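You operate a simulated robot arm through the tools that you are given. There is no shell and no other tool.

You run a simulated robot arm. Do the job below in one go: nothing can be reset, and whatever is moved stays where it is left.

Task
Clean the dye off the roller with the white felt pad.
Fine: one pass with the lever down; leave the lever open; put the pad back.

The check looks at the end state, three seconds after you hand in, the way a careful person would. Anything else that was tipped, shoved, dropped, spilled or broken makes it a failure.

Robot
A 7-joint arm with a fingered hand, fixed in place. Base frame: the origin is on the floor under the middle of its stand, x ahead of it, y to its left, z up. Units: mm, degrees, N and s.
With the tool pointing down near the work surface it reaches from about 100 to 800 mm from the base axis. Its first joint turns from -69.0 to 172.0 degrees. Payload 5 kg.
Tool frame: the origin (TCP) lies between the finger pads and is the grasp point; the fingertips stand 32 mm ahead of it; z points along the fingers, y is the line along which they close. The gripper opens to 160 mm; its body begins 89 mm behind the TCP. The gripper is a hand of 3 fingers: y runs from the thumb to the fingers, the wrist lies at [0, 0, -252] in the tool frame, and closing takes about 1.5 s.
Orientation is that of the tool frame in the base frame, as a unit quaternion [x, y, z, w]. With the fingers straight down and closing along the base's y, the tool's x points along the base's -x, its y along +y and its z along -z.

Tools
- The arm moves only by the tool play_rows. Its argument "commands" is a list of rows, each an object of numbers (a shift or turn left out is 0, a gripper value left out holds the last): "x", "y", "z": the shift along the tool's x, y, z in m; "rx", "ry", "rz": the turn, a rotation vector about the tool's x, y, z in degrees; "grip": the finger opening in m, from 0 to 0.16. In form: [{"x": .., "y": .., "z": .., "rx": .., "ry": .., "rz": .., "grip": ..}, ...]. A call has 1 to 20 rows; each row is the pose to reach, as a shift and turn from the pose commanded when the call began, along the tool's axes at that moment. Each row takes 0.2 s and may step no farther than 50 mm and 8.6 degrees from the row before; otherwise, or with a gripper value out of range, the whole call is refused. Where a pose cannot be reached the arm comes as near as it can. A force on the tool above 90 N (or 10 N above the force at the start of the call, whichever is more), or a blocked arm, ends the call early, and 0.2 s more pass. The fingers move at their own pace (about 108 mm/s each) and stop on an object; they squeeze with about 28 N. The grip force told is the motor's: it shows also when the fingers shut on nothing. Time passes only in rows, and 0.2 s behind the last, so rows that repeat a pose let the fingers close. The reply holds the time, the measured pose of the TCP, the force on the tool along the base axes, the opening and the grip force, in the units named above and with some noise, with the torque about the TCP (base axes, N m) and any sound that the robot's microphone picked up.
- Cameras (640 x 400 px; columns grow to the right, rows downward): "scene" is fixed at [49, 498.9, 1634.3]; the picture's right is [-0.75, -0.66, 0.00], its down [-0.18, 0.20, -0.96] and it looks along [0.64, -0.72, -0.26] (base axes); focal length 312 px, centre (320, 200). "wrist" rides on the gripper at [65, -4, -116] in the tool frame; the picture's right is [0.06, 1.00, 0.00], its down [-0.87, 0.05, -0.49] and it looks along [-0.49, 0.03, 0.87] (tool axes); focal length 261 px, centre (320, 200). There is no depth. A picture from a camera that has moved, and an enlarged one, comes with that camera's place and axes in the base frame and with its lens.
- snapshot(camera): a new picture of that camera. It takes no simulated time.
- raise_lower(by): slides the trunk up (or, below 0, down) by that many mm; the arm rides with it, the base frame stays. It gives what a move gives, with no picture.
- set_grasp(shape): the hand has 3 fingers and takes this shape, open, in about a second: jaw (thumb against the fingers, like two jaws); tri (thumb and two fingers); tip (a fingertip pinch); poke (one finger out to press); point (the index stretched); flat (the hand flat); cup (the hand cupped); fist (a fist). The gripper value then closes the fingers along that shape, each until it touches; the sizes above hold for jaw. It gives what a move gives, with no picture.
- enlarge(camera, box): a new picture of the part [left, top, right, bottom] of that camera's present view, enlarged. It takes no simulated time.
- close_job(): hands the job in; it is judged then, once.

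Places have to be worked out from the pictures, the camera data and where the tool is seen. Open the gripper and draw the arm clear of the work before you hand the job in, unless the task says otherwise.

The tools are called as a command line: name --argument value ..., lists and objects as JSON in quotes. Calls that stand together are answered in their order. play_rows: Moves the arm, as the interface text tells. Its arguments: {"type":"object","properties":{"commands":{"type":"array","items":{"type":"object","properties":{"x":{"type":"number"},"y":{"type":"number"},"z":{"type":"number"},"rx":{"type":"number"},"ry":{"type":"number"},"rz":{"type":"number"},"grip":{"type":"number"}}}}},"required":["commands"]} The other tools are called the same way: raise_lower (by) moves the trunk up or down; set_grasp (shape) gives the hand a shape; snapshot (camera) takes a picture; enlarge (camera, box) takes an enlarged picture of a part of a camera's view; close_job () hands the job in.

At the start:

```text
time: 0.0
eef_pos: [563.2, -164.6, 1427.1]
tool_rot: [0.0, 1.0, 0.0, 0.001]
ft_force: [0.5, 0.0, -0.3]
torque: [-0.01, -0.01, -0.03]
gripper_width: 159.9
gripper_force: 0.0
shape: jaw
trunk travel left (down, up): [-750.0, 190.0]
```

scene: 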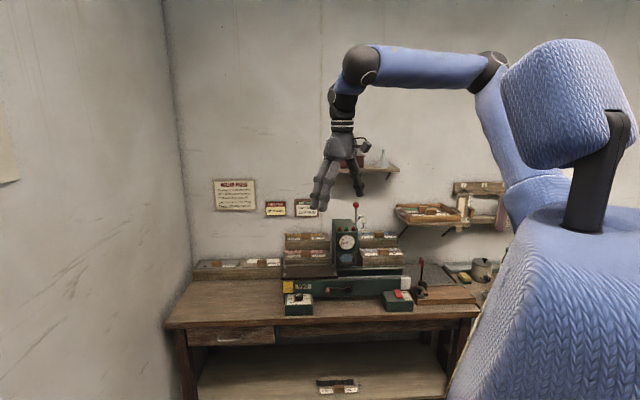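
wrist: 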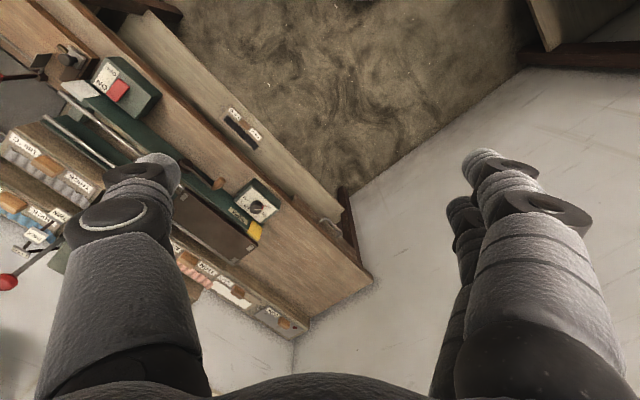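

The scene shows a bench with a machine, labels, and shelves. I'll enlarge parts of the scene view to identify the roller, lever and pads.

enlarge --camera "scene" --box '[260, 190, 420, 320]'

enlarge --camera "scene" --box '[380, 170, 520, 310]'

enlarge --camera "scene" --box '[190, 160, 330, 280]'

enlarge --camera "wrist" --box '[0, 0, 320, 200]'

enlarge --camera "wrist" --box '[0, 100, 320, 360]'

```text
3.08 times, centred on (340, 255) of scene
camera zoom: at [49.0, 498.9, 1634.3], right [-0.75, -0.66, 0.0], down [-0.18, 0.2, -0.96], along [0.64, -0.72, -0.26], focal length 962 px, centre (258, 31)
```

zoom: 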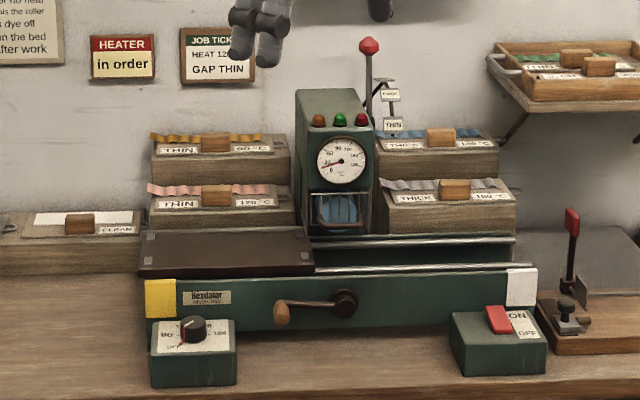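

```text
2.86 times, centred on (450, 240) of scene
camera zoom: at [49.0, 498.9, 1634.3], right [-0.75, -0.66, 0.0], down [-0.18, 0.2, -0.96], along [0.64, -0.72, -0.26], focal length 893 px, centre (-51, 86)
```

zoom: 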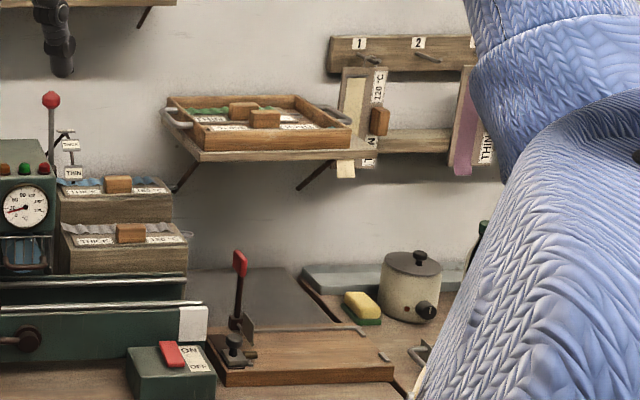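

```text
3.33 times, centred on (260, 220) of scene
camera zoom: at [49.0, 498.9, 1634.3], right [-0.75, -0.66, 0.0], down [-0.18, 0.2, -0.96], along [0.64, -0.72, -0.26], focal length 1042 px, centre (520, 133)
```

zoom: 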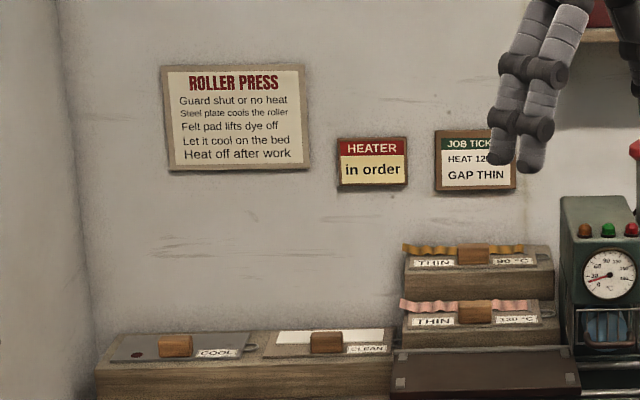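

```text
2.00 times, centred on (160, 100) of wrist
camera zoom: at [498.7, -167.8, 1540.9], right [-0.06, 1.0, 0.0], down [0.87, 0.05, 0.49], along [0.49, 0.03, -0.87], focal length 521 px, centre (640, 400)
```

zoom: 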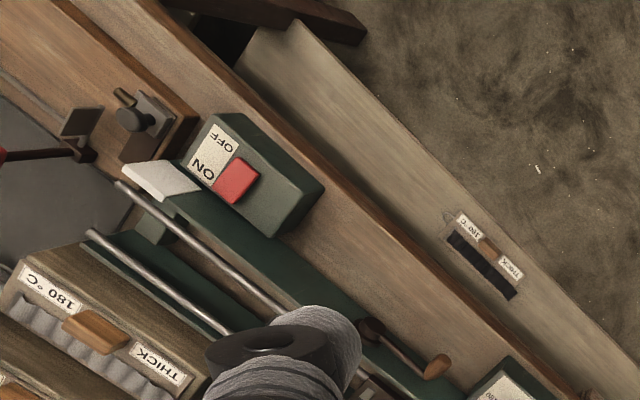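

```text
1.54 times, centred on (160, 230) of wrist
camera zoom: at [498.7, -167.8, 1540.9], right [-0.06, 1.0, 0.0], down [0.87, 0.05, 0.49], along [0.49, 0.03, -0.87], focal length 401 px, centre (566, 154)
```

zoom: 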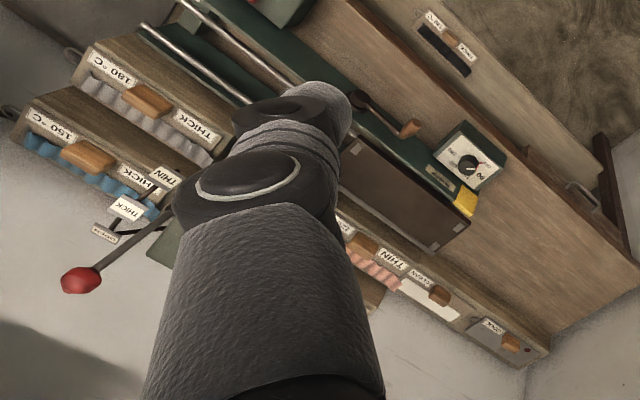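

Triangulating the two views puts the felt "CLEAN" pad around (1250, -420, 890) and the press around (750–860, -650), which is farther than the stated reach. I'll test reach in free space high above the bench by moving 300 mm in +x, then look.

play_rows --commands '[{"x": -0.05}, {"x": -0.1}, {"x": -0.15}, {"x": -0.2}, {"x": -0.25}, {"x": -0.3}, {"x": -0.3}]'

snapshot --camera "scene"

snapshot --camera "wrist"

```text
time: 1.6
eef_pos: [860.5, -166.7, 1425.8]
tool_rot: [0.0, 1.0, 0.001, 0.001]
ft_force: [-1.2, 0.1, 0.9]
torque: [0.02, -0.04, 0.04]
gripper_width: 159.9
gripper_force: 0.0
shape: jaw
trunk travel left (down, up): [-750.0, 190.0]
```

```text
taken
```

scene: 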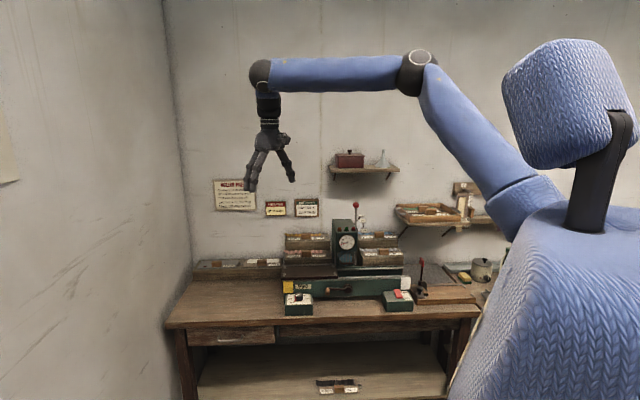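

```text
taken
camera wrist: at [795.0, -170.0, 1541.5], right [-0.06, 1.0, 0.0], down [0.87, 0.05, 0.49], along [0.49, 0.03, -0.87], focal length 261 px, centre (320, 200)
```

wrist: 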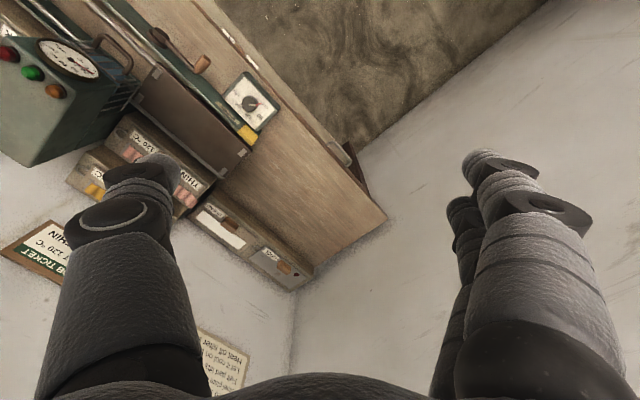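

It reached x=860 easily and the arm still has bend left. Let me enlarge the wrist view to see the pad, the press and the bed from here.

enlarge --camera "wrist" --box '[60, 60, 320, 300]'

enlarge --camera "wrist" --box '[0, 0, 280, 180]'

enlarge --camera "scene" --box '[320, 190, 410, 250]'

enlarge --camera "scene" --box '[190, 240, 340, 330]'

```text
1.67 times, centred on (190, 180) of wrist
camera zoom: at [795.0, -170.0, 1541.5], right [-0.06, 1.0, 0.0], down [0.87, 0.05, 0.49], along [0.49, 0.03, -0.87], focal length 434 px, centre (537, 233)
```

zoom: 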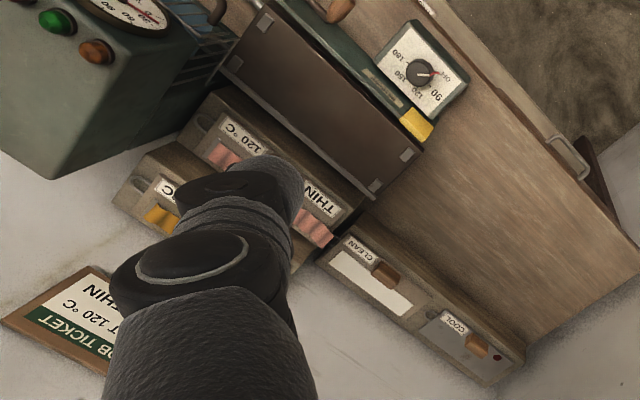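

```text
2.22 times, centred on (140, 90) of wrist
camera zoom: at [795.0, -170.0, 1541.5], right [-0.06, 1.0, 0.0], down [0.87, 0.05, 0.49], along [0.49, 0.03, -0.87], focal length 579 px, centre (720, 444)
```

zoom: 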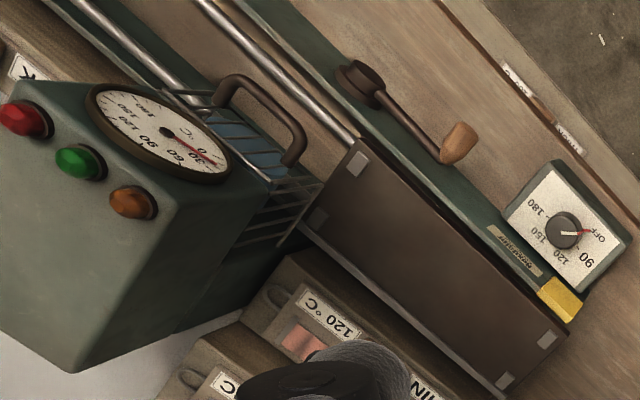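

```text
6.67 times, centred on (365, 220) of scene
camera zoom: at [49.0, 498.9, 1634.3], right [-0.75, -0.66, 0.0], down [-0.18, 0.2, -0.96], along [0.64, -0.72, -0.26], focal length 2083 px, centre (20, 67)
```

zoom: 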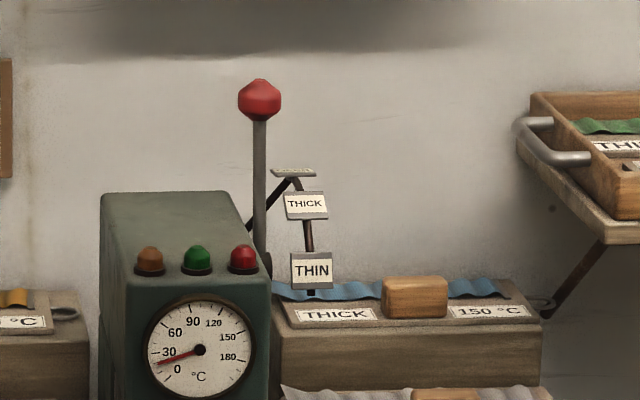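

```text
4.27 times, centred on (265, 285) of scene
camera zoom: at [49.0, 498.9, 1634.3], right [-0.75, -0.66, 0.0], down [-0.18, 0.2, -0.96], along [0.64, -0.72, -0.26], focal length 1333 px, centre (555, -163)
```

zoom: 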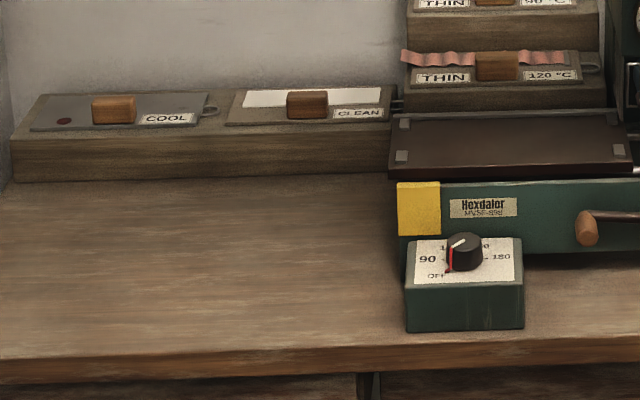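

The press has a brown bed on rails, a crank in front, a caged roller in the tower, and a red-knob lever (currently up) with OPEN/THICK/THIN marks. The CLEAN felt pad is on the left rack near the wall; I'll move over toward it, staying high, to test reach and refine its position.

play_rows --commands '[{"x": -0.043, "y": -0.022}, {"x": -0.086, "y": -0.044}, {"x": -0.129, "y": -0.066}, {"x": -0.172, "y": -0.088}, {"x": -0.215, "y": -0.11}, {"x": -0.25, "y": -0.13}, {"x": -0.25, "y": -0.13}]'

snapshot --camera "scene"

snapshot --camera "wrist"

```text
time: 3.2
eef_pos: [998.8, -274.3, 1366.2]
tool_rot: [-0.001, 1.0, 0.002, 0.01]
ft_force: [-0.1, -0.2, 0.2]
torque: [-0.03, -0.02, 0.02]
gripper_width: 159.9
gripper_force: 0.0
shape: jaw
out of reach, approached as far as the arm can: row 3, 4, 5, 6, 7
trunk travel left (down, up): [-750.0, 190.0]
```

```text
taken
```

scene: 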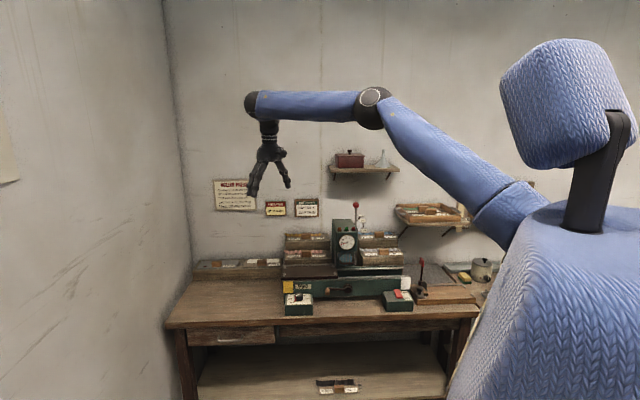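

```text
taken
camera wrist: at [931.3, -277.4, 1478.8], right [-0.06, 1.0, 0.0], down [0.86, 0.05, 0.51], along [0.51, 0.03, -0.86], focal length 261 px, centre (320, 200)
```

wrist: 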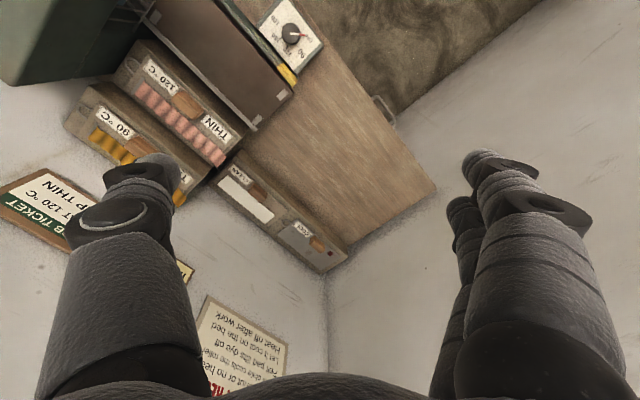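

Reach is limited here (TCP ended at r≈1036), while the new view confirms the pad handle at about (1255, -417, 900). I'll draw back and lower the trunk so the shoulder is nearer bench height, which should extend the reach outward.

play_rows --commands '[{"x": 0.05}, {"x": 0.1}, {"x": 0.15}, {"x": 0.2}, {"x": 0.25}, {"x": 0.3}, {"x": 0.3}]'

raise_lower --by -250

snapshot --camera "scene"

snapshot --camera "wrist"

```text
time: 4.8
eef_pos: [695.6, -272.1, 1362.3]
tool_rot: [0.0, 1.0, 0.001, -0.001]
ft_force: [-0.6, 1.1, 0.6]
torque: [-0.03, 0.05, 0.03]
gripper_width: 159.8
gripper_force: 0.0
shape: jaw
trunk travel left (down, up): [-750.0, 190.0]
```

```text
time: 7.4
eef_pos: [693.9, -272.2, 1114.0]
tool_rot: [-0.001, 1.0, 0.0, 0.0]
ft_force: [0.1, -0.3, -0.4]
torque: [-0.03, -0.01, 0.01]
gripper_width: 159.9
gripper_force: 0.0
shape: jaw
trunk travel left (down, up): [-500.0, 440.0]
```

```text
taken
```

scene: 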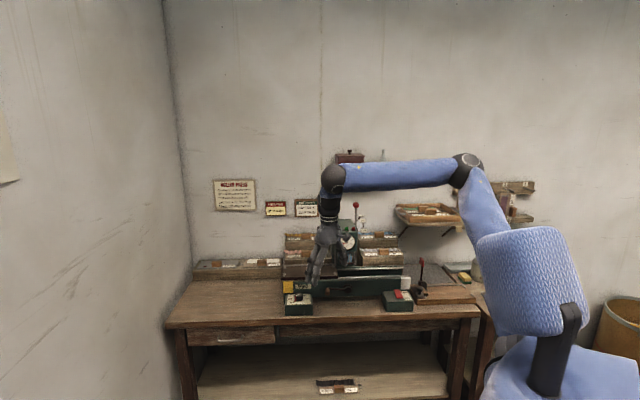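

```text
taken
camera wrist: at [629.4, -275.4, 1228.6], right [-0.06, 1.0, 0.0], down [0.87, 0.05, 0.49], along [0.49, 0.03, -0.87], focal length 261 px, centre (320, 200)
```

wrist: 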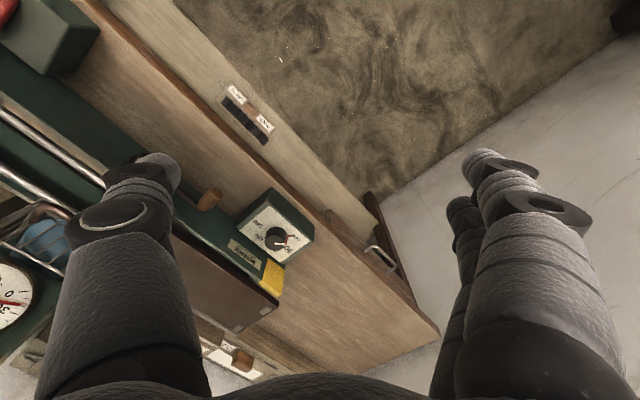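

The trunk lowered cleanly. I'll enlarge this wrist view to measure the press orientation and see the roller cage and crank handle.

enlarge --camera "wrist" --box '[160, 60, 460, 380]'

enlarge --camera "wrist" --box '[0, 80, 200, 320]'

enlarge --camera "scene" --box '[270, 215, 430, 325]'

```text
1.25 times, centred on (310, 220) of wrist
camera zoom: at [629.4, -275.4, 1228.6], right [-0.06, 1.0, 0.0], down [0.87, 0.05, 0.49], along [0.49, 0.03, -0.87], focal length 326 px, centre (332, 175)
```

zoom: 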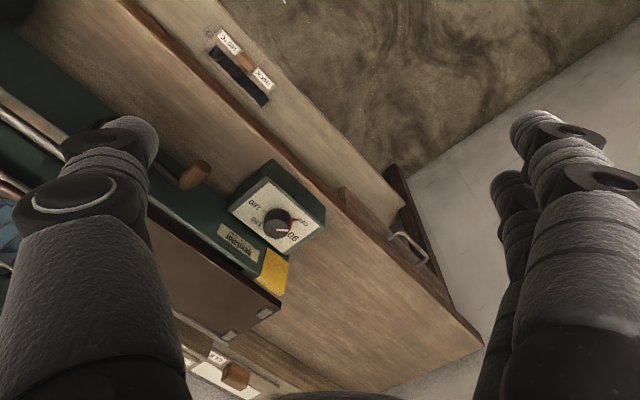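

```text
1.67 times, centred on (100, 200) of wrist
camera zoom: at [629.4, -275.4, 1228.6], right [-0.06, 1.0, 0.0], down [0.87, 0.05, 0.49], along [0.49, 0.03, -0.87], focal length 434 px, centre (687, 200)
```

zoom: 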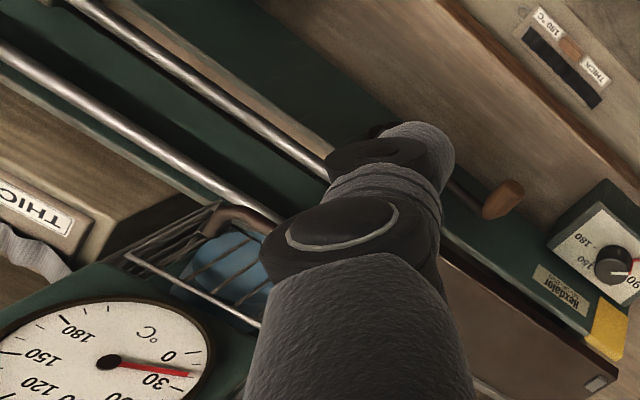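

```text
3.64 times, centred on (350, 270) of scene
camera zoom: at [49.0, 498.9, 1634.3], right [-0.75, -0.66, 0.0], down [-0.18, 0.2, -0.96], along [0.64, -0.72, -0.26], focal length 1136 px, centre (211, -54)
```

zoom: 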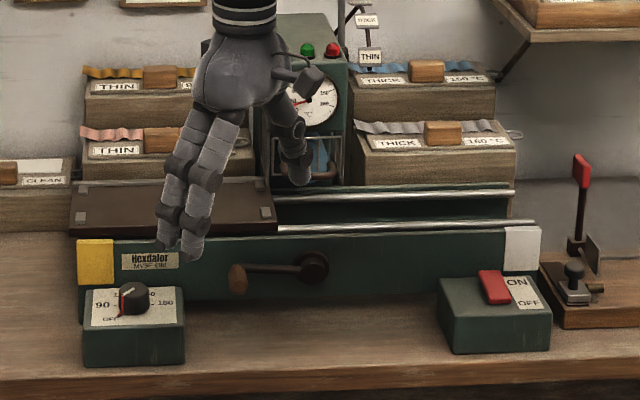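

Bench edge measures about 45° to the base axes, so bench-left is (+x,+y) and "into the wall" is (+x,-y). I'll yaw the tool 45° so it squares up with the press, then look again.

play_rows --commands '[{"rz": 7.5, "x": 0.015}, {"rz": 15, "x": 0.03}, {"rz": 22.5, "x": 0.045}, {"rz": 30, "x": 0.06}, {"rz": 37.5, "x": 0.075}, {"rz": 45, "x": 0.09}, {"rz": 45, "x": 0.09}]'

snapshot --camera "wrist"

snapshot --camera "scene"

```text
time: 9.0
eef_pos: [605.2, -272.1, 1114.7]
tool_rot: [0.384, 0.923, 0.001, 0.0]
ft_force: [0.1, 0.4, 0.4]
torque: [0.02, -0.01, 0.0]
gripper_width: 160.0
gripper_force: 0.1
shape: jaw
trunk travel left (down, up): [-500.0, 440.0]
```

```text
taken
camera wrist: at [555.4, -227.9, 1229.0], right [0.66, 0.75, 0.0], down [0.65, -0.58, 0.49], along [0.37, -0.33, -0.87], focal length 261 px, centre (320, 200)
```

wrist: 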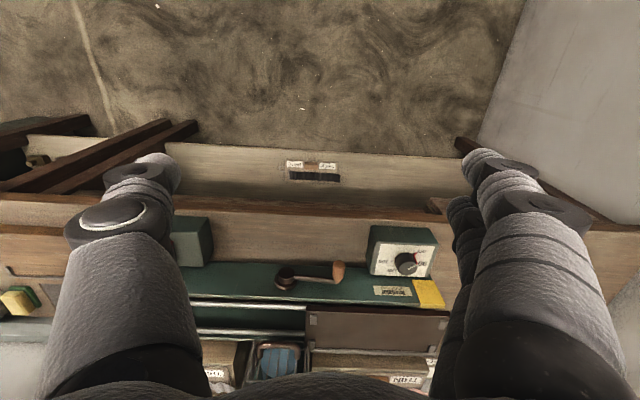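

```text
taken
```

scene: 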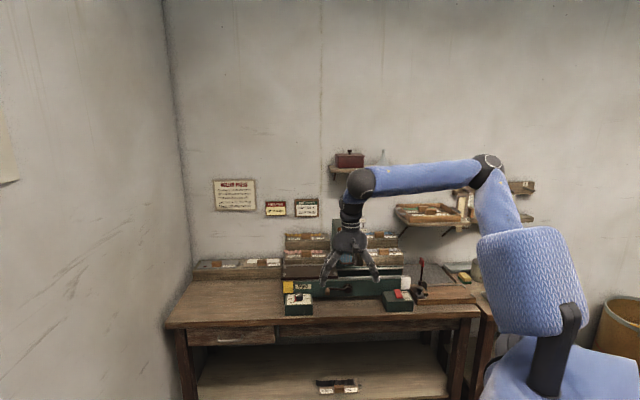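

The tool is now squared with the press (heading into the wall). I'll tilt it forward 40° in place so the wrist camera looks into the press front.

play_rows --commands '[{"ry": -8}, {"ry": -16}, {"ry": -24}, {"ry": -32}, {"ry": -40}, {"ry": -40}]'

snapshot --camera "wrist"

enlarge --camera "wrist" --box '[200, 60, 480, 280]'

snapshot --camera "scene"

```text
time: 10.4
eef_pos: [605.1, -273.3, 1113.4]
tool_rot: [0.36, 0.868, -0.13, 0.316]
ft_force: [0.4, 0.0, -1.2]
torque: [0.01, 0.03, -0.01]
gripper_width: 159.8
gripper_force: 0.2
shape: jaw
trunk travel left (down, up): [-500.0, 440.0]
```

```text
taken
camera wrist: at [514.3, -187.3, 1159.1], right [0.67, 0.74, -0.04], down [0.29, -0.21, 0.94], along [0.68, -0.64, -0.35], focal length 261 px, centre (320, 200)
```

wrist: 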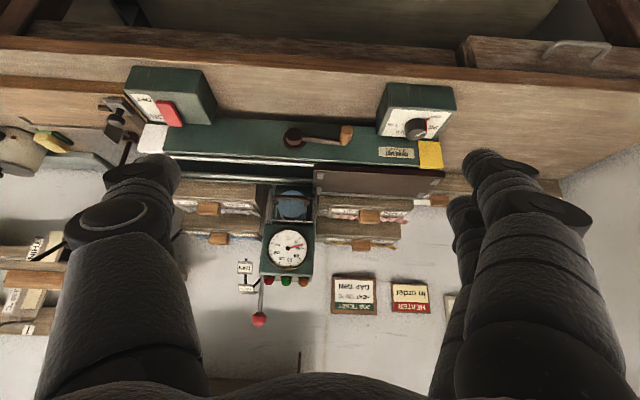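

```text
1.82 times, centred on (340, 170) of wrist
camera zoom: at [514.3, -187.3, 1159.1], right [0.67, 0.74, -0.04], down [0.29, -0.21, 0.94], along [0.68, -0.64, -0.35], focal length 474 px, centre (284, 254)
```

zoom: 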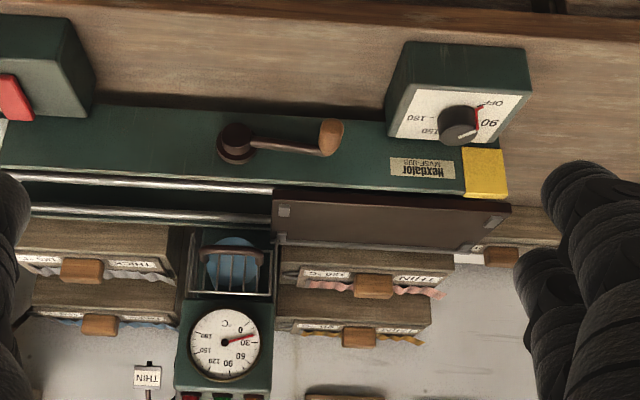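

```text
taken
```

scene: 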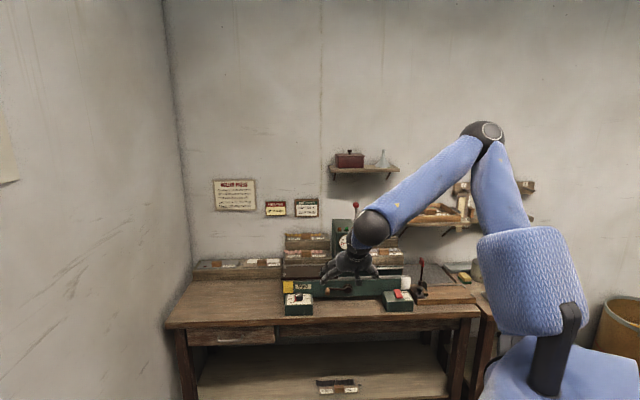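

The wrist view (upside down) shows the press: bed at left of tower, arched guard cage over the blue roller, crank handle pointing left, lever up. I'll lower the trunk another 150 mm (hand is well in front of the bench) and tilt further to test reach toward the pad.

raise_lower --by -150

play_rows --commands '[{"ry": -7, "y": 0.04}, {"ry": -14, "y": 0.08}, {"ry": -20, "y": 0.12}, {"ry": -20, "y": 0.165}, {"ry": -20, "y": 0.21}, {"ry": -20, "y": 0.255}, {"ry": -20, "y": 0.3}, {"ry": -20, "y": 0.345}, {"ry": -20, "y": 0.365}, {"ry": -20, "y": 0.365}]'

snapshot --camera "wrist"

snapshot --camera "scene"

```text
time: 12.1
eef_pos: [604.1, -271.8, 964.1]
tool_rot: [0.359, 0.868, -0.13, 0.316]
ft_force: [-0.8, 0.1, -0.1]
torque: [0.01, -0.01, 0.02]
gripper_width: 160.0
gripper_force: 0.0
shape: jaw
trunk travel left (down, up): [-350.0, 590.0]
```

```text
time: 14.3
eef_pos: [863.1, -14.6, 964.9]
tool_rot: [0.331, 0.8, -0.191, 0.462]
ft_force: [1.0, -0.3, -0.5]
torque: [-0.01, 0.0, 0.01]
gripper_width: 159.7
gripper_force: 0.0
shape: jaw
trunk travel left (down, up): [-350.0, 590.0]
```

```text
taken
camera wrist: at [766.5, 77.7, 964.6], right [0.68, 0.73, -0.05], down [0.04, 0.03, 1.0], along [0.73, -0.69, -0.01], focal length 261 px, centre (320, 200)
```

wrist: 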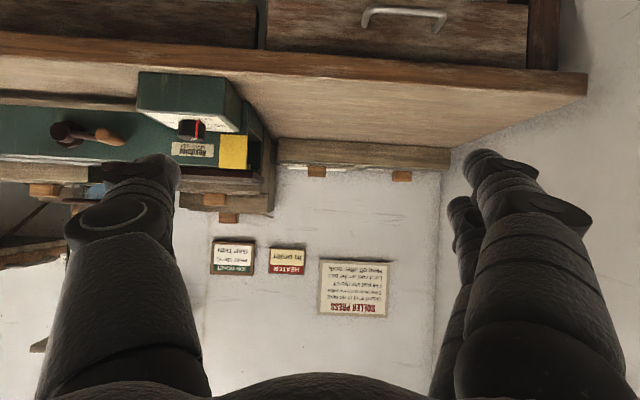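

```text
taken
```

scene: 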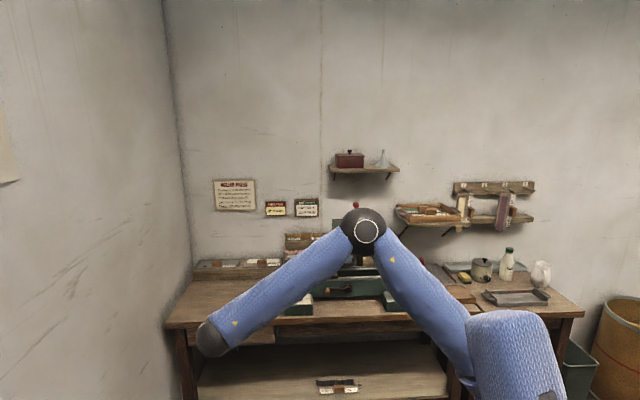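

TCP is now at bench coords left=600, depth=620, z=965, with the pad handle straight ahead at the same lateral position. I'll narrow the fingers and move straight forward to test reach, staying at z≈965, above everything on that line.

play_rows --commands '[{"x": -0.02, "z": 0.0346, "grip": 0.11}, {"x": -0.04, "z": 0.0693}, {"x": -0.06, "z": 0.1039}, {"x": -0.08, "z": 0.1386}, {"x": -0.1, "z": 0.1732}, {"x": -0.12, "z": 0.2078}, {"x": -0.14, "z": 0.2425}, {"x": -0.16, "z": 0.2771}, {"x": -0.18, "z": 0.3118}, {"x": -0.18, "z": 0.3118}]'

snapshot --camera "wrist"

snapshot --camera "scene"

```text
time: 16.5
eef_pos: [1116.6, -269.9, 963.1]
tool_rot: [0.332, 0.8, -0.192, 0.462]
ft_force: [-0.2, -0.4, -0.7]
torque: [0.0, 0.0, 0.0]
gripper_width: 110.4
gripper_force: 0.1
shape: jaw
trunk travel left (down, up): [-350.0, 590.0]
```

```text
taken
camera wrist: at [1020.1, -178.2, 963.9], right [0.68, 0.73, -0.05], down [0.04, 0.03, 1.0], along [0.73, -0.69, -0.01], focal length 261 px, centre (320, 200)
```

wrist: 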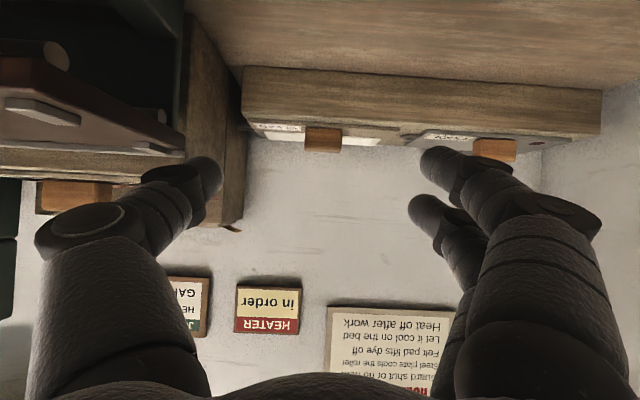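

```text
taken
```

scene: 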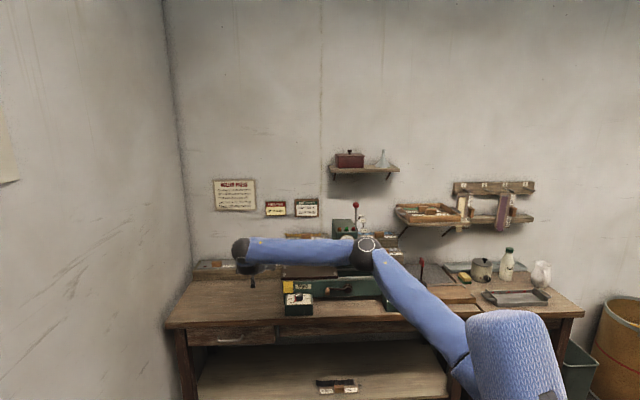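

No reach problem yet at depth 980 (r≈1150), and the elbow is still bent. I continue forward another 120 mm at the same height to probe reach near the pad.

play_rows --commands '[{"x": -0.015, "z": 0.026}, {"x": -0.03, "z": 0.052}, {"x": -0.045, "z": 0.0779}, {"x": -0.06, "z": 0.1039}, {"x": -0.06, "z": 0.1039}]'

snapshot --camera "wrist"

snapshot --camera "scene"

```text
time: 17.7
eef_pos: [1204.0, -352.9, 964.4]
tool_rot: [0.331, 0.8, -0.191, 0.462]
ft_force: [0.3, -0.1, 0.0]
torque: [-0.04, -0.01, 0.01]
gripper_width: 110.5
gripper_force: 0.1
shape: jaw
trunk travel left (down, up): [-350.0, 590.0]
```

```text
taken
camera wrist: at [1107.9, -261.2, 964.1], right [0.68, 0.73, -0.05], down [0.04, 0.03, 1.0], along [0.73, -0.69, -0.01], focal length 261 px, centre (320, 200)
```

wrist: 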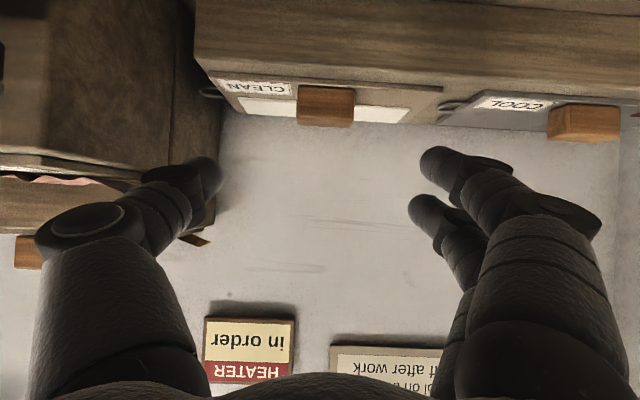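

```text
taken
```

scene: 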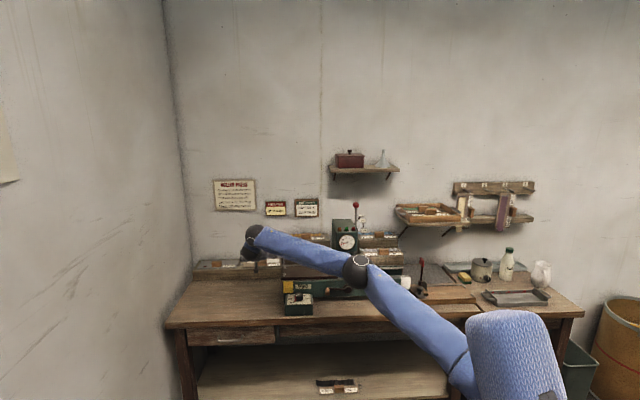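

Reached depth 1101 fine. The handle (about 48 mm wide, z≈868–901) sits ~8 mm left of the TCP line and about 85–95 mm further in. I'll advance 80 mm at the same height with the small sideways correction.

play_rows --commands '[{"x": -0.0133, "y": 0.003, "z": 0.0231}, {"x": -0.0267, "y": 0.006, "z": 0.0462}, {"x": -0.04, "y": 0.008, "z": 0.0693}, {"x": -0.04, "y": 0.008, "z": 0.0693}]'

snapshot --camera "wrist"

snapshot --camera "scene"

```text
time: 18.7
eef_pos: [1265.9, -407.7, 962.1]
tool_rot: [0.331, 0.8, -0.191, 0.462]
ft_force: [-0.4, 0.1, -0.6]
torque: [-0.04, 0.01, -0.04]
gripper_width: 110.5
gripper_force: 0.1
shape: jaw
trunk travel left (down, up): [-350.0, 590.0]
```

```text
taken
camera wrist: at [1169.8, -315.3, 962.5], right [0.68, 0.73, -0.05], down [0.04, 0.03, 1.0], along [0.73, -0.69, -0.01], focal length 261 px, centre (320, 200)
```

wrist: 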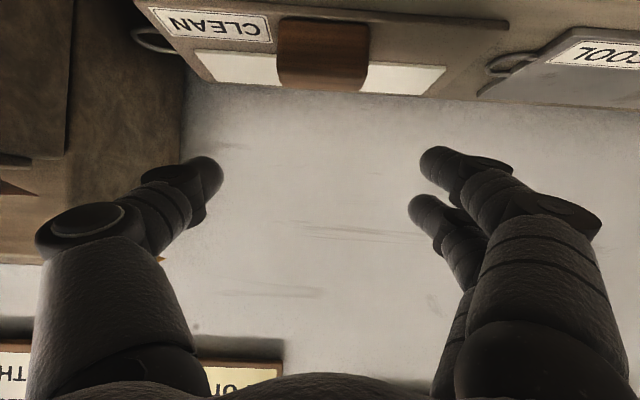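

```text
taken
```

scene: 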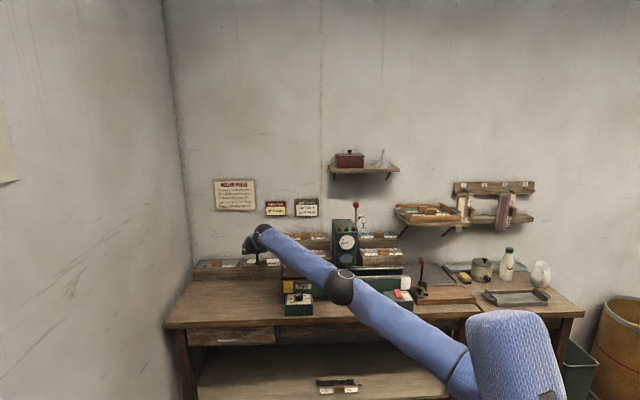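

Full reach is fine at depth 1183. The handle centre is ~3 mm left of the TCP, its front face near depth 1188 and top near z≈897. I'll descend partway to z≈922 and check the alignment.

play_rows --commands '[{"x": 0.017, "y": 0.003, "z": 0.01}, {"x": 0.0345, "y": 0.003, "z": 0.02}, {"x": 0.0345, "y": 0.003, "z": 0.02}]'

snapshot --camera "wrist"

enlarge --camera "scene" --box '[190, 215, 310, 295]'

```text
time: 19.5
eef_pos: [1267.4, -403.1, 924.5]
tool_rot: [0.331, 0.8, -0.191, 0.462]
ft_force: [-1.0, -0.4, 0.5]
torque: [0.0, 0.05, 0.04]
gripper_width: 110.6
gripper_force: 0.1
shape: jaw
trunk travel left (down, up): [-350.0, 590.0]
```

```text
taken
camera wrist: at [1171.1, -311.0, 923.9], right [0.68, 0.73, -0.05], down [0.04, 0.03, 1.0], along [0.73, -0.69, -0.01], focal length 261 px, centre (320, 200)
```

wrist: 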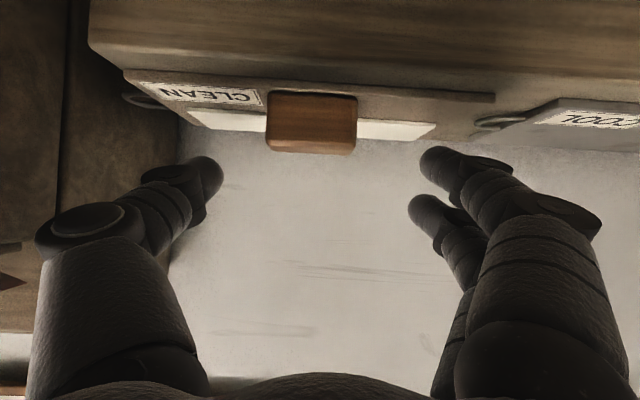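

```text
5.00 times, centred on (250, 255) of scene
camera zoom: at [49.0, 498.9, 1634.3], right [-0.75, -0.66, 0.0], down [-0.18, 0.2, -0.96], along [0.64, -0.72, -0.26], focal length 1562 px, centre (670, -75)
```

zoom: 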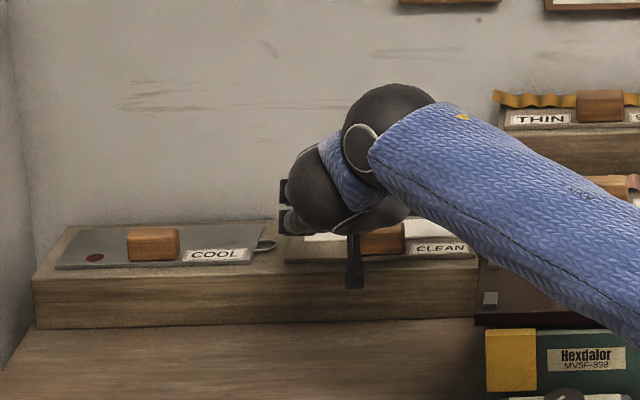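

The handle spans z≈866–897 and is ~4 mm right of the TCP line. I'll make the final descent to about z=893, depth 1189, watching the force reading.

play_rows --commands '[{"x": 0.012, "y": -0.004, "z": 0.011}, {"x": 0.0233, "y": -0.004, "z": 0.0227}, {"x": 0.0233, "y": -0.004, "z": 0.0227}]'

snapshot --camera "wrist"

enlarge --camera "scene" --box '[210, 225, 300, 285]'

```text
time: 20.3
eef_pos: [1268.6, -410.3, 899.8]
tool_rot: [0.332, 0.799, -0.189, 0.465]
ft_force: [-0.6, -3.5, 30.3]
torque: [1.07, -1.92, -0.18]
gripper_width: 109.8
gripper_force: 0.1
shape: jaw
trunk travel left (down, up): [-350.0, 590.0]
```

```text
taken
camera wrist: at [1172.5, -318.2, 899.1], right [0.69, 0.73, -0.05], down [0.04, 0.03, 1.0], along [0.73, -0.69, -0.01], focal length 261 px, centre (320, 200)
```

wrist: 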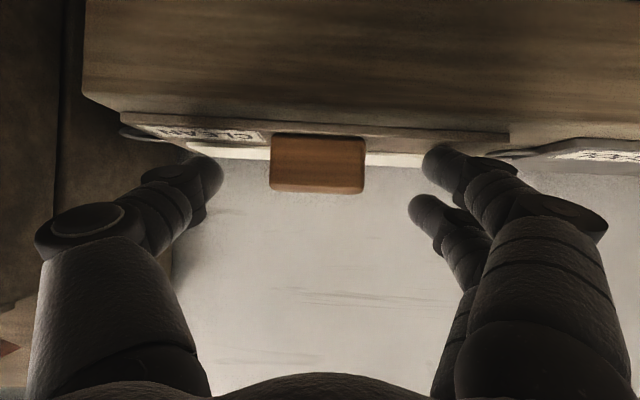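

```text
6.67 times, centred on (255, 255) of scene
camera zoom: at [49.0, 498.9, 1634.3], right [-0.75, -0.66, 0.0], down [-0.18, 0.2, -0.96], along [0.64, -0.72, -0.26], focal length 2083 px, centre (753, -167)
```

zoom: 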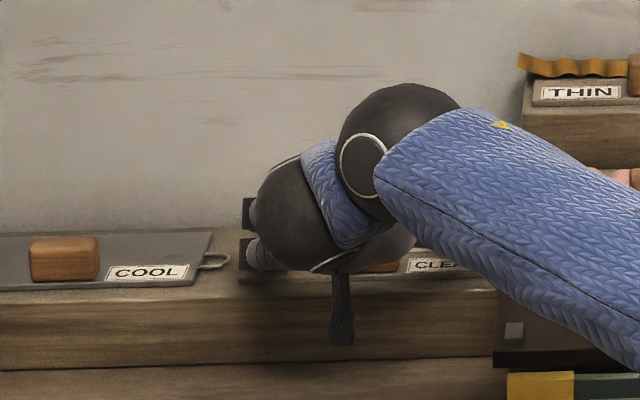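

Contact of ~30 N upward: the lower of the two fingers touched the plate at the left, since with this tilt the two fingers are stacked vertically. I'll lift back off and check from a safe height whether a steeper (less tilted) hand is reachable here.

play_rows --commands '[{"x": -0.0173, "z": -0.01}, {"x": -0.0346, "z": -0.02}, {"x": -0.052, "z": -0.03}, {"x": -0.06, "z": -0.0346}, {"x": -0.06, "z": -0.0346}]'

play_rows --commands '[{"ry": 5}, {"ry": 10}, {"ry": 15}, {"ry": 15}]'

snapshot --camera "wrist"

enlarge --camera "scene" --box '[190, 200, 350, 300]'

```text
time: 21.5
eef_pos: [1269.5, -410.5, 961.0]
tool_rot: [0.331, 0.8, -0.191, 0.463]
ft_force: [-0.8, 0.4, 0.6]
torque: [0.01, -0.01, 0.03]
gripper_width: 110.0
gripper_force: 0.1
shape: jaw
trunk travel left (down, up): [-350.0, 590.0]
```

```text
time: 22.5
eef_pos: [1268.5, -410.9, 960.0]
tool_rot: [0.351, 0.846, -0.154, 0.371]
ft_force: [-0.5, 0.3, -0.1]
torque: [-0.02, 0.01, 0.0]
gripper_width: 110.3
gripper_force: 0.1
shape: jaw
trunk travel left (down, up): [-350.0, 590.0]
```

```text
taken
camera wrist: at [1175.3, -321.6, 989.2], right [0.68, 0.74, -0.05], down [0.2, -0.12, 0.97], along [0.71, -0.67, -0.23], focal length 261 px, centre (320, 200)
```

wrist: 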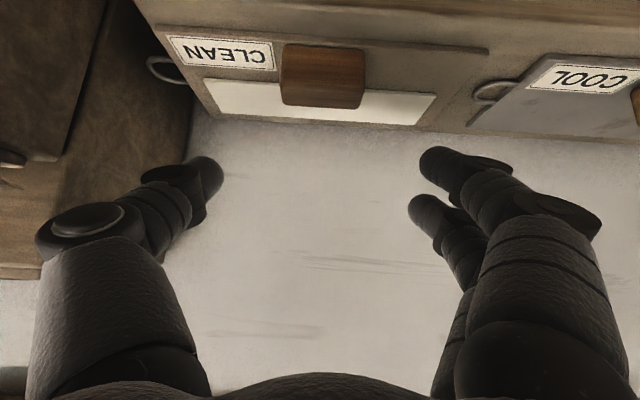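

```text
4.00 times, centred on (270, 250) of scene
camera zoom: at [49.0, 498.9, 1634.3], right [-0.75, -0.66, 0.0], down [-0.18, 0.2, -0.96], along [0.64, -0.72, -0.26], focal length 1250 px, centre (520, 0)
```

zoom: 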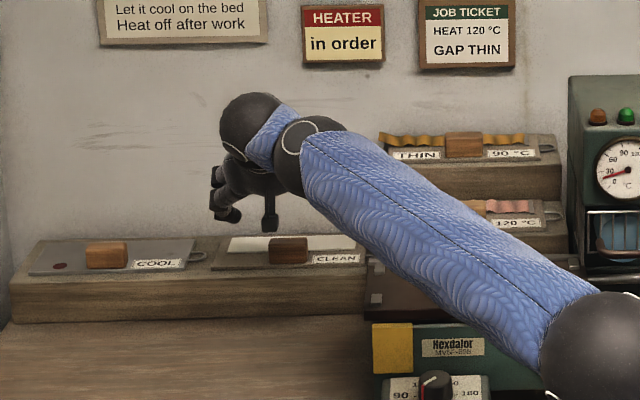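

A 45° tilt is still reachable without warnings. I'll try going further toward vertical, another 15°.

play_rows --commands '[{"ry": 5}, {"ry": 10}, {"ry": 15}, {"ry": 15}, {"ry": 15}]'

snapshot --camera "wrist"

snapshot --camera "scene"

```text
time: 23.7
eef_pos: [1213.0, -430.2, 959.6]
tool_rot: [0.369, 0.893, -0.099, 0.238]
ft_force: [4.5, 10.2, 3.1]
torque: [-0.05, 0.11, -0.22]
gripper_width: 109.0
gripper_force: 0.1
shape: jaw
out of reach, approached as far as the arm can: row 1, 2, 3, 4, 5
trunk travel left (down, up): [-350.0, 590.0]
```

```text
taken
camera wrist: at [1130.3, -352.1, 1025.9], right [0.67, 0.74, -0.03], down [0.4, -0.32, 0.86], along [0.63, -0.59, -0.51], focal length 261 px, centre (320, 200)
```

wrist: 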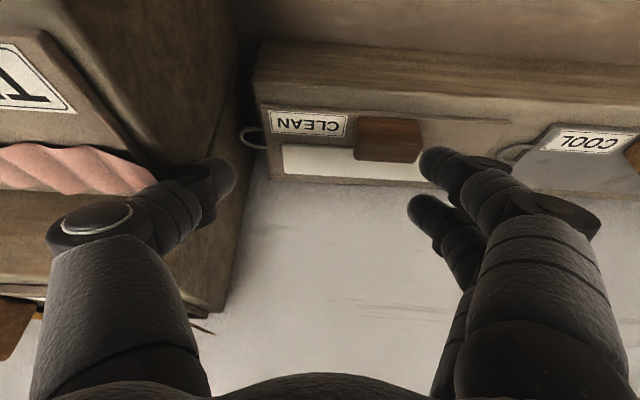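

```text
taken
```

scene: 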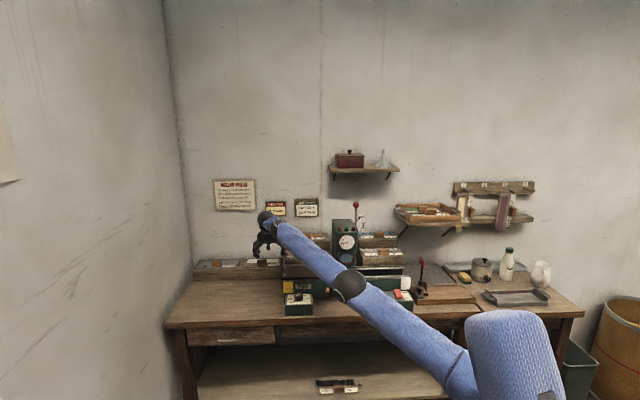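

The steeper pose was out of reach and the hand slid sideways, with ~10 N sideways force—the thumb is likely brushing the THIN rack's side. I'll return to the 45° tilt with a leftward shift right away.

play_rows --commands '[{"y": 0.02}, {"y": 0.03, "ry": -5}, {"y": 0.03, "ry": -10}, {"y": 0.03, "ry": -15}, {"y": 0.03, "ry": -15}]'

snapshot --camera "wrist"

enlarge --camera "scene" --box '[190, 200, 350, 300]'

```text
time: 24.9
eef_pos: [1233.2, -413.9, 961.1]
tool_rot: [0.354, 0.853, -0.147, 0.353]
ft_force: [-0.3, 0.0, -0.2]
torque: [0.02, 0.02, 0.02]
gripper_width: 110.3
gripper_force: 0.1
shape: jaw
out of reach, approached as far as the arm can: row 1
trunk travel left (down, up): [-350.0, 590.0]
```

```text
taken
camera wrist: at [1140.7, -324.4, 995.5], right [0.68, 0.74, -0.04], down [0.23, -0.15, 0.96], along [0.7, -0.66, -0.27], focal length 261 px, centre (320, 200)
```

wrist: 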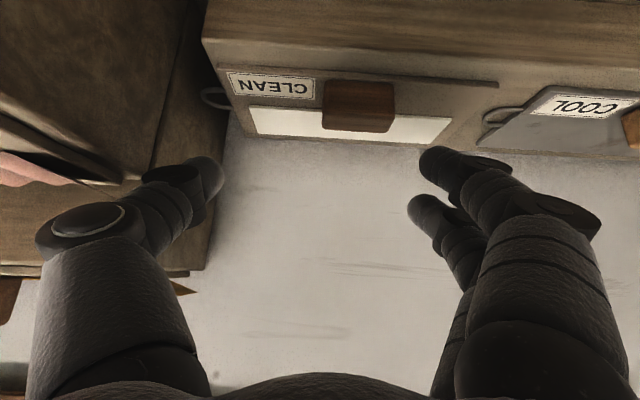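

```text
4.00 times, centred on (270, 250) of scene
camera zoom: at [49.0, 498.9, 1634.3], right [-0.75, -0.66, 0.0], down [-0.18, 0.2, -0.96], along [0.64, -0.72, -0.26], focal length 1250 px, centre (520, 0)
```

zoom: 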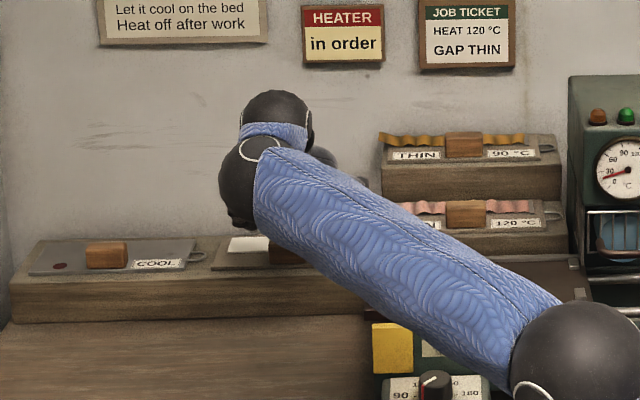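

Forces are back to zero at a≈579, depth≈1165, z=961, tilt 45°, and the racks look undisturbed. I'll back off to open space and look at the "tri" and "tip" hand shapes to find the best one for this small handle.

play_rows --commands '[{"x": 0.0, "y": 0.02, "z": -0.04}, {"x": 0.0, "y": 0.02, "z": -0.08}, {"x": 0.0, "y": 0.02, "z": -0.12}, {"x": 0.0, "y": 0.02, "z": -0.12}]'

set_grasp --shape "tri"

snapshot --camera "wrist"

set_grasp --shape "tip"

snapshot --camera "wrist"

```text
time: 25.9
eef_pos: [1188.2, -337.4, 1045.0]
tool_rot: [0.353, 0.854, -0.147, 0.354]
ft_force: [-1.0, 0.3, -0.4]
torque: [-0.01, -0.01, 0.02]
gripper_width: 110.4
gripper_force: 0.1
shape: jaw
trunk travel left (down, up): [-350.0, 590.0]
```

```text
time: 26.8
eef_pos: [1188.1, -337.9, 1045.6]
tool_rot: [0.353, 0.853, -0.146, 0.354]
ft_force: [-0.4, 1.3, -0.5]
torque: [0.0, 0.02, -0.02]
gripper_width: 159.9
gripper_force: 0.1
shape: tri
trunk travel left (down, up): [-350.0, 590.0]
```

```text
taken
camera wrist: at [1095.7, -249.6, 1079.9], right [0.67, 0.74, -0.04], down [0.23, -0.15, 0.96], along [0.7, -0.66, -0.27], focal length 261 px, centre (320, 200)
```

wrist: 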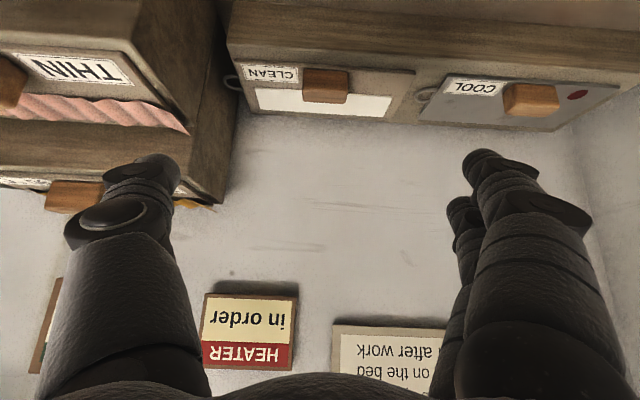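

```text
time: 27.7
eef_pos: [1188.3, -337.9, 1045.0]
tool_rot: [0.354, 0.854, -0.147, 0.353]
ft_force: [0.3, 0.2, 0.4]
torque: [-0.02, -0.01, 0.04]
gripper_width: 159.7
gripper_force: 0.0
shape: tip
trunk travel left (down, up): [-350.0, 590.0]
```

```text
taken
camera wrist: at [1095.8, -249.6, 1079.8], right [0.67, 0.74, -0.04], down [0.23, -0.15, 0.96], along [0.7, -0.66, -0.27], focal length 261 px, centre (320, 200)
```

wrist: 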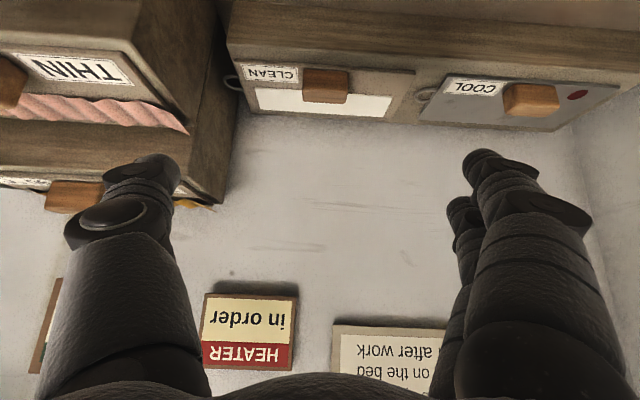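

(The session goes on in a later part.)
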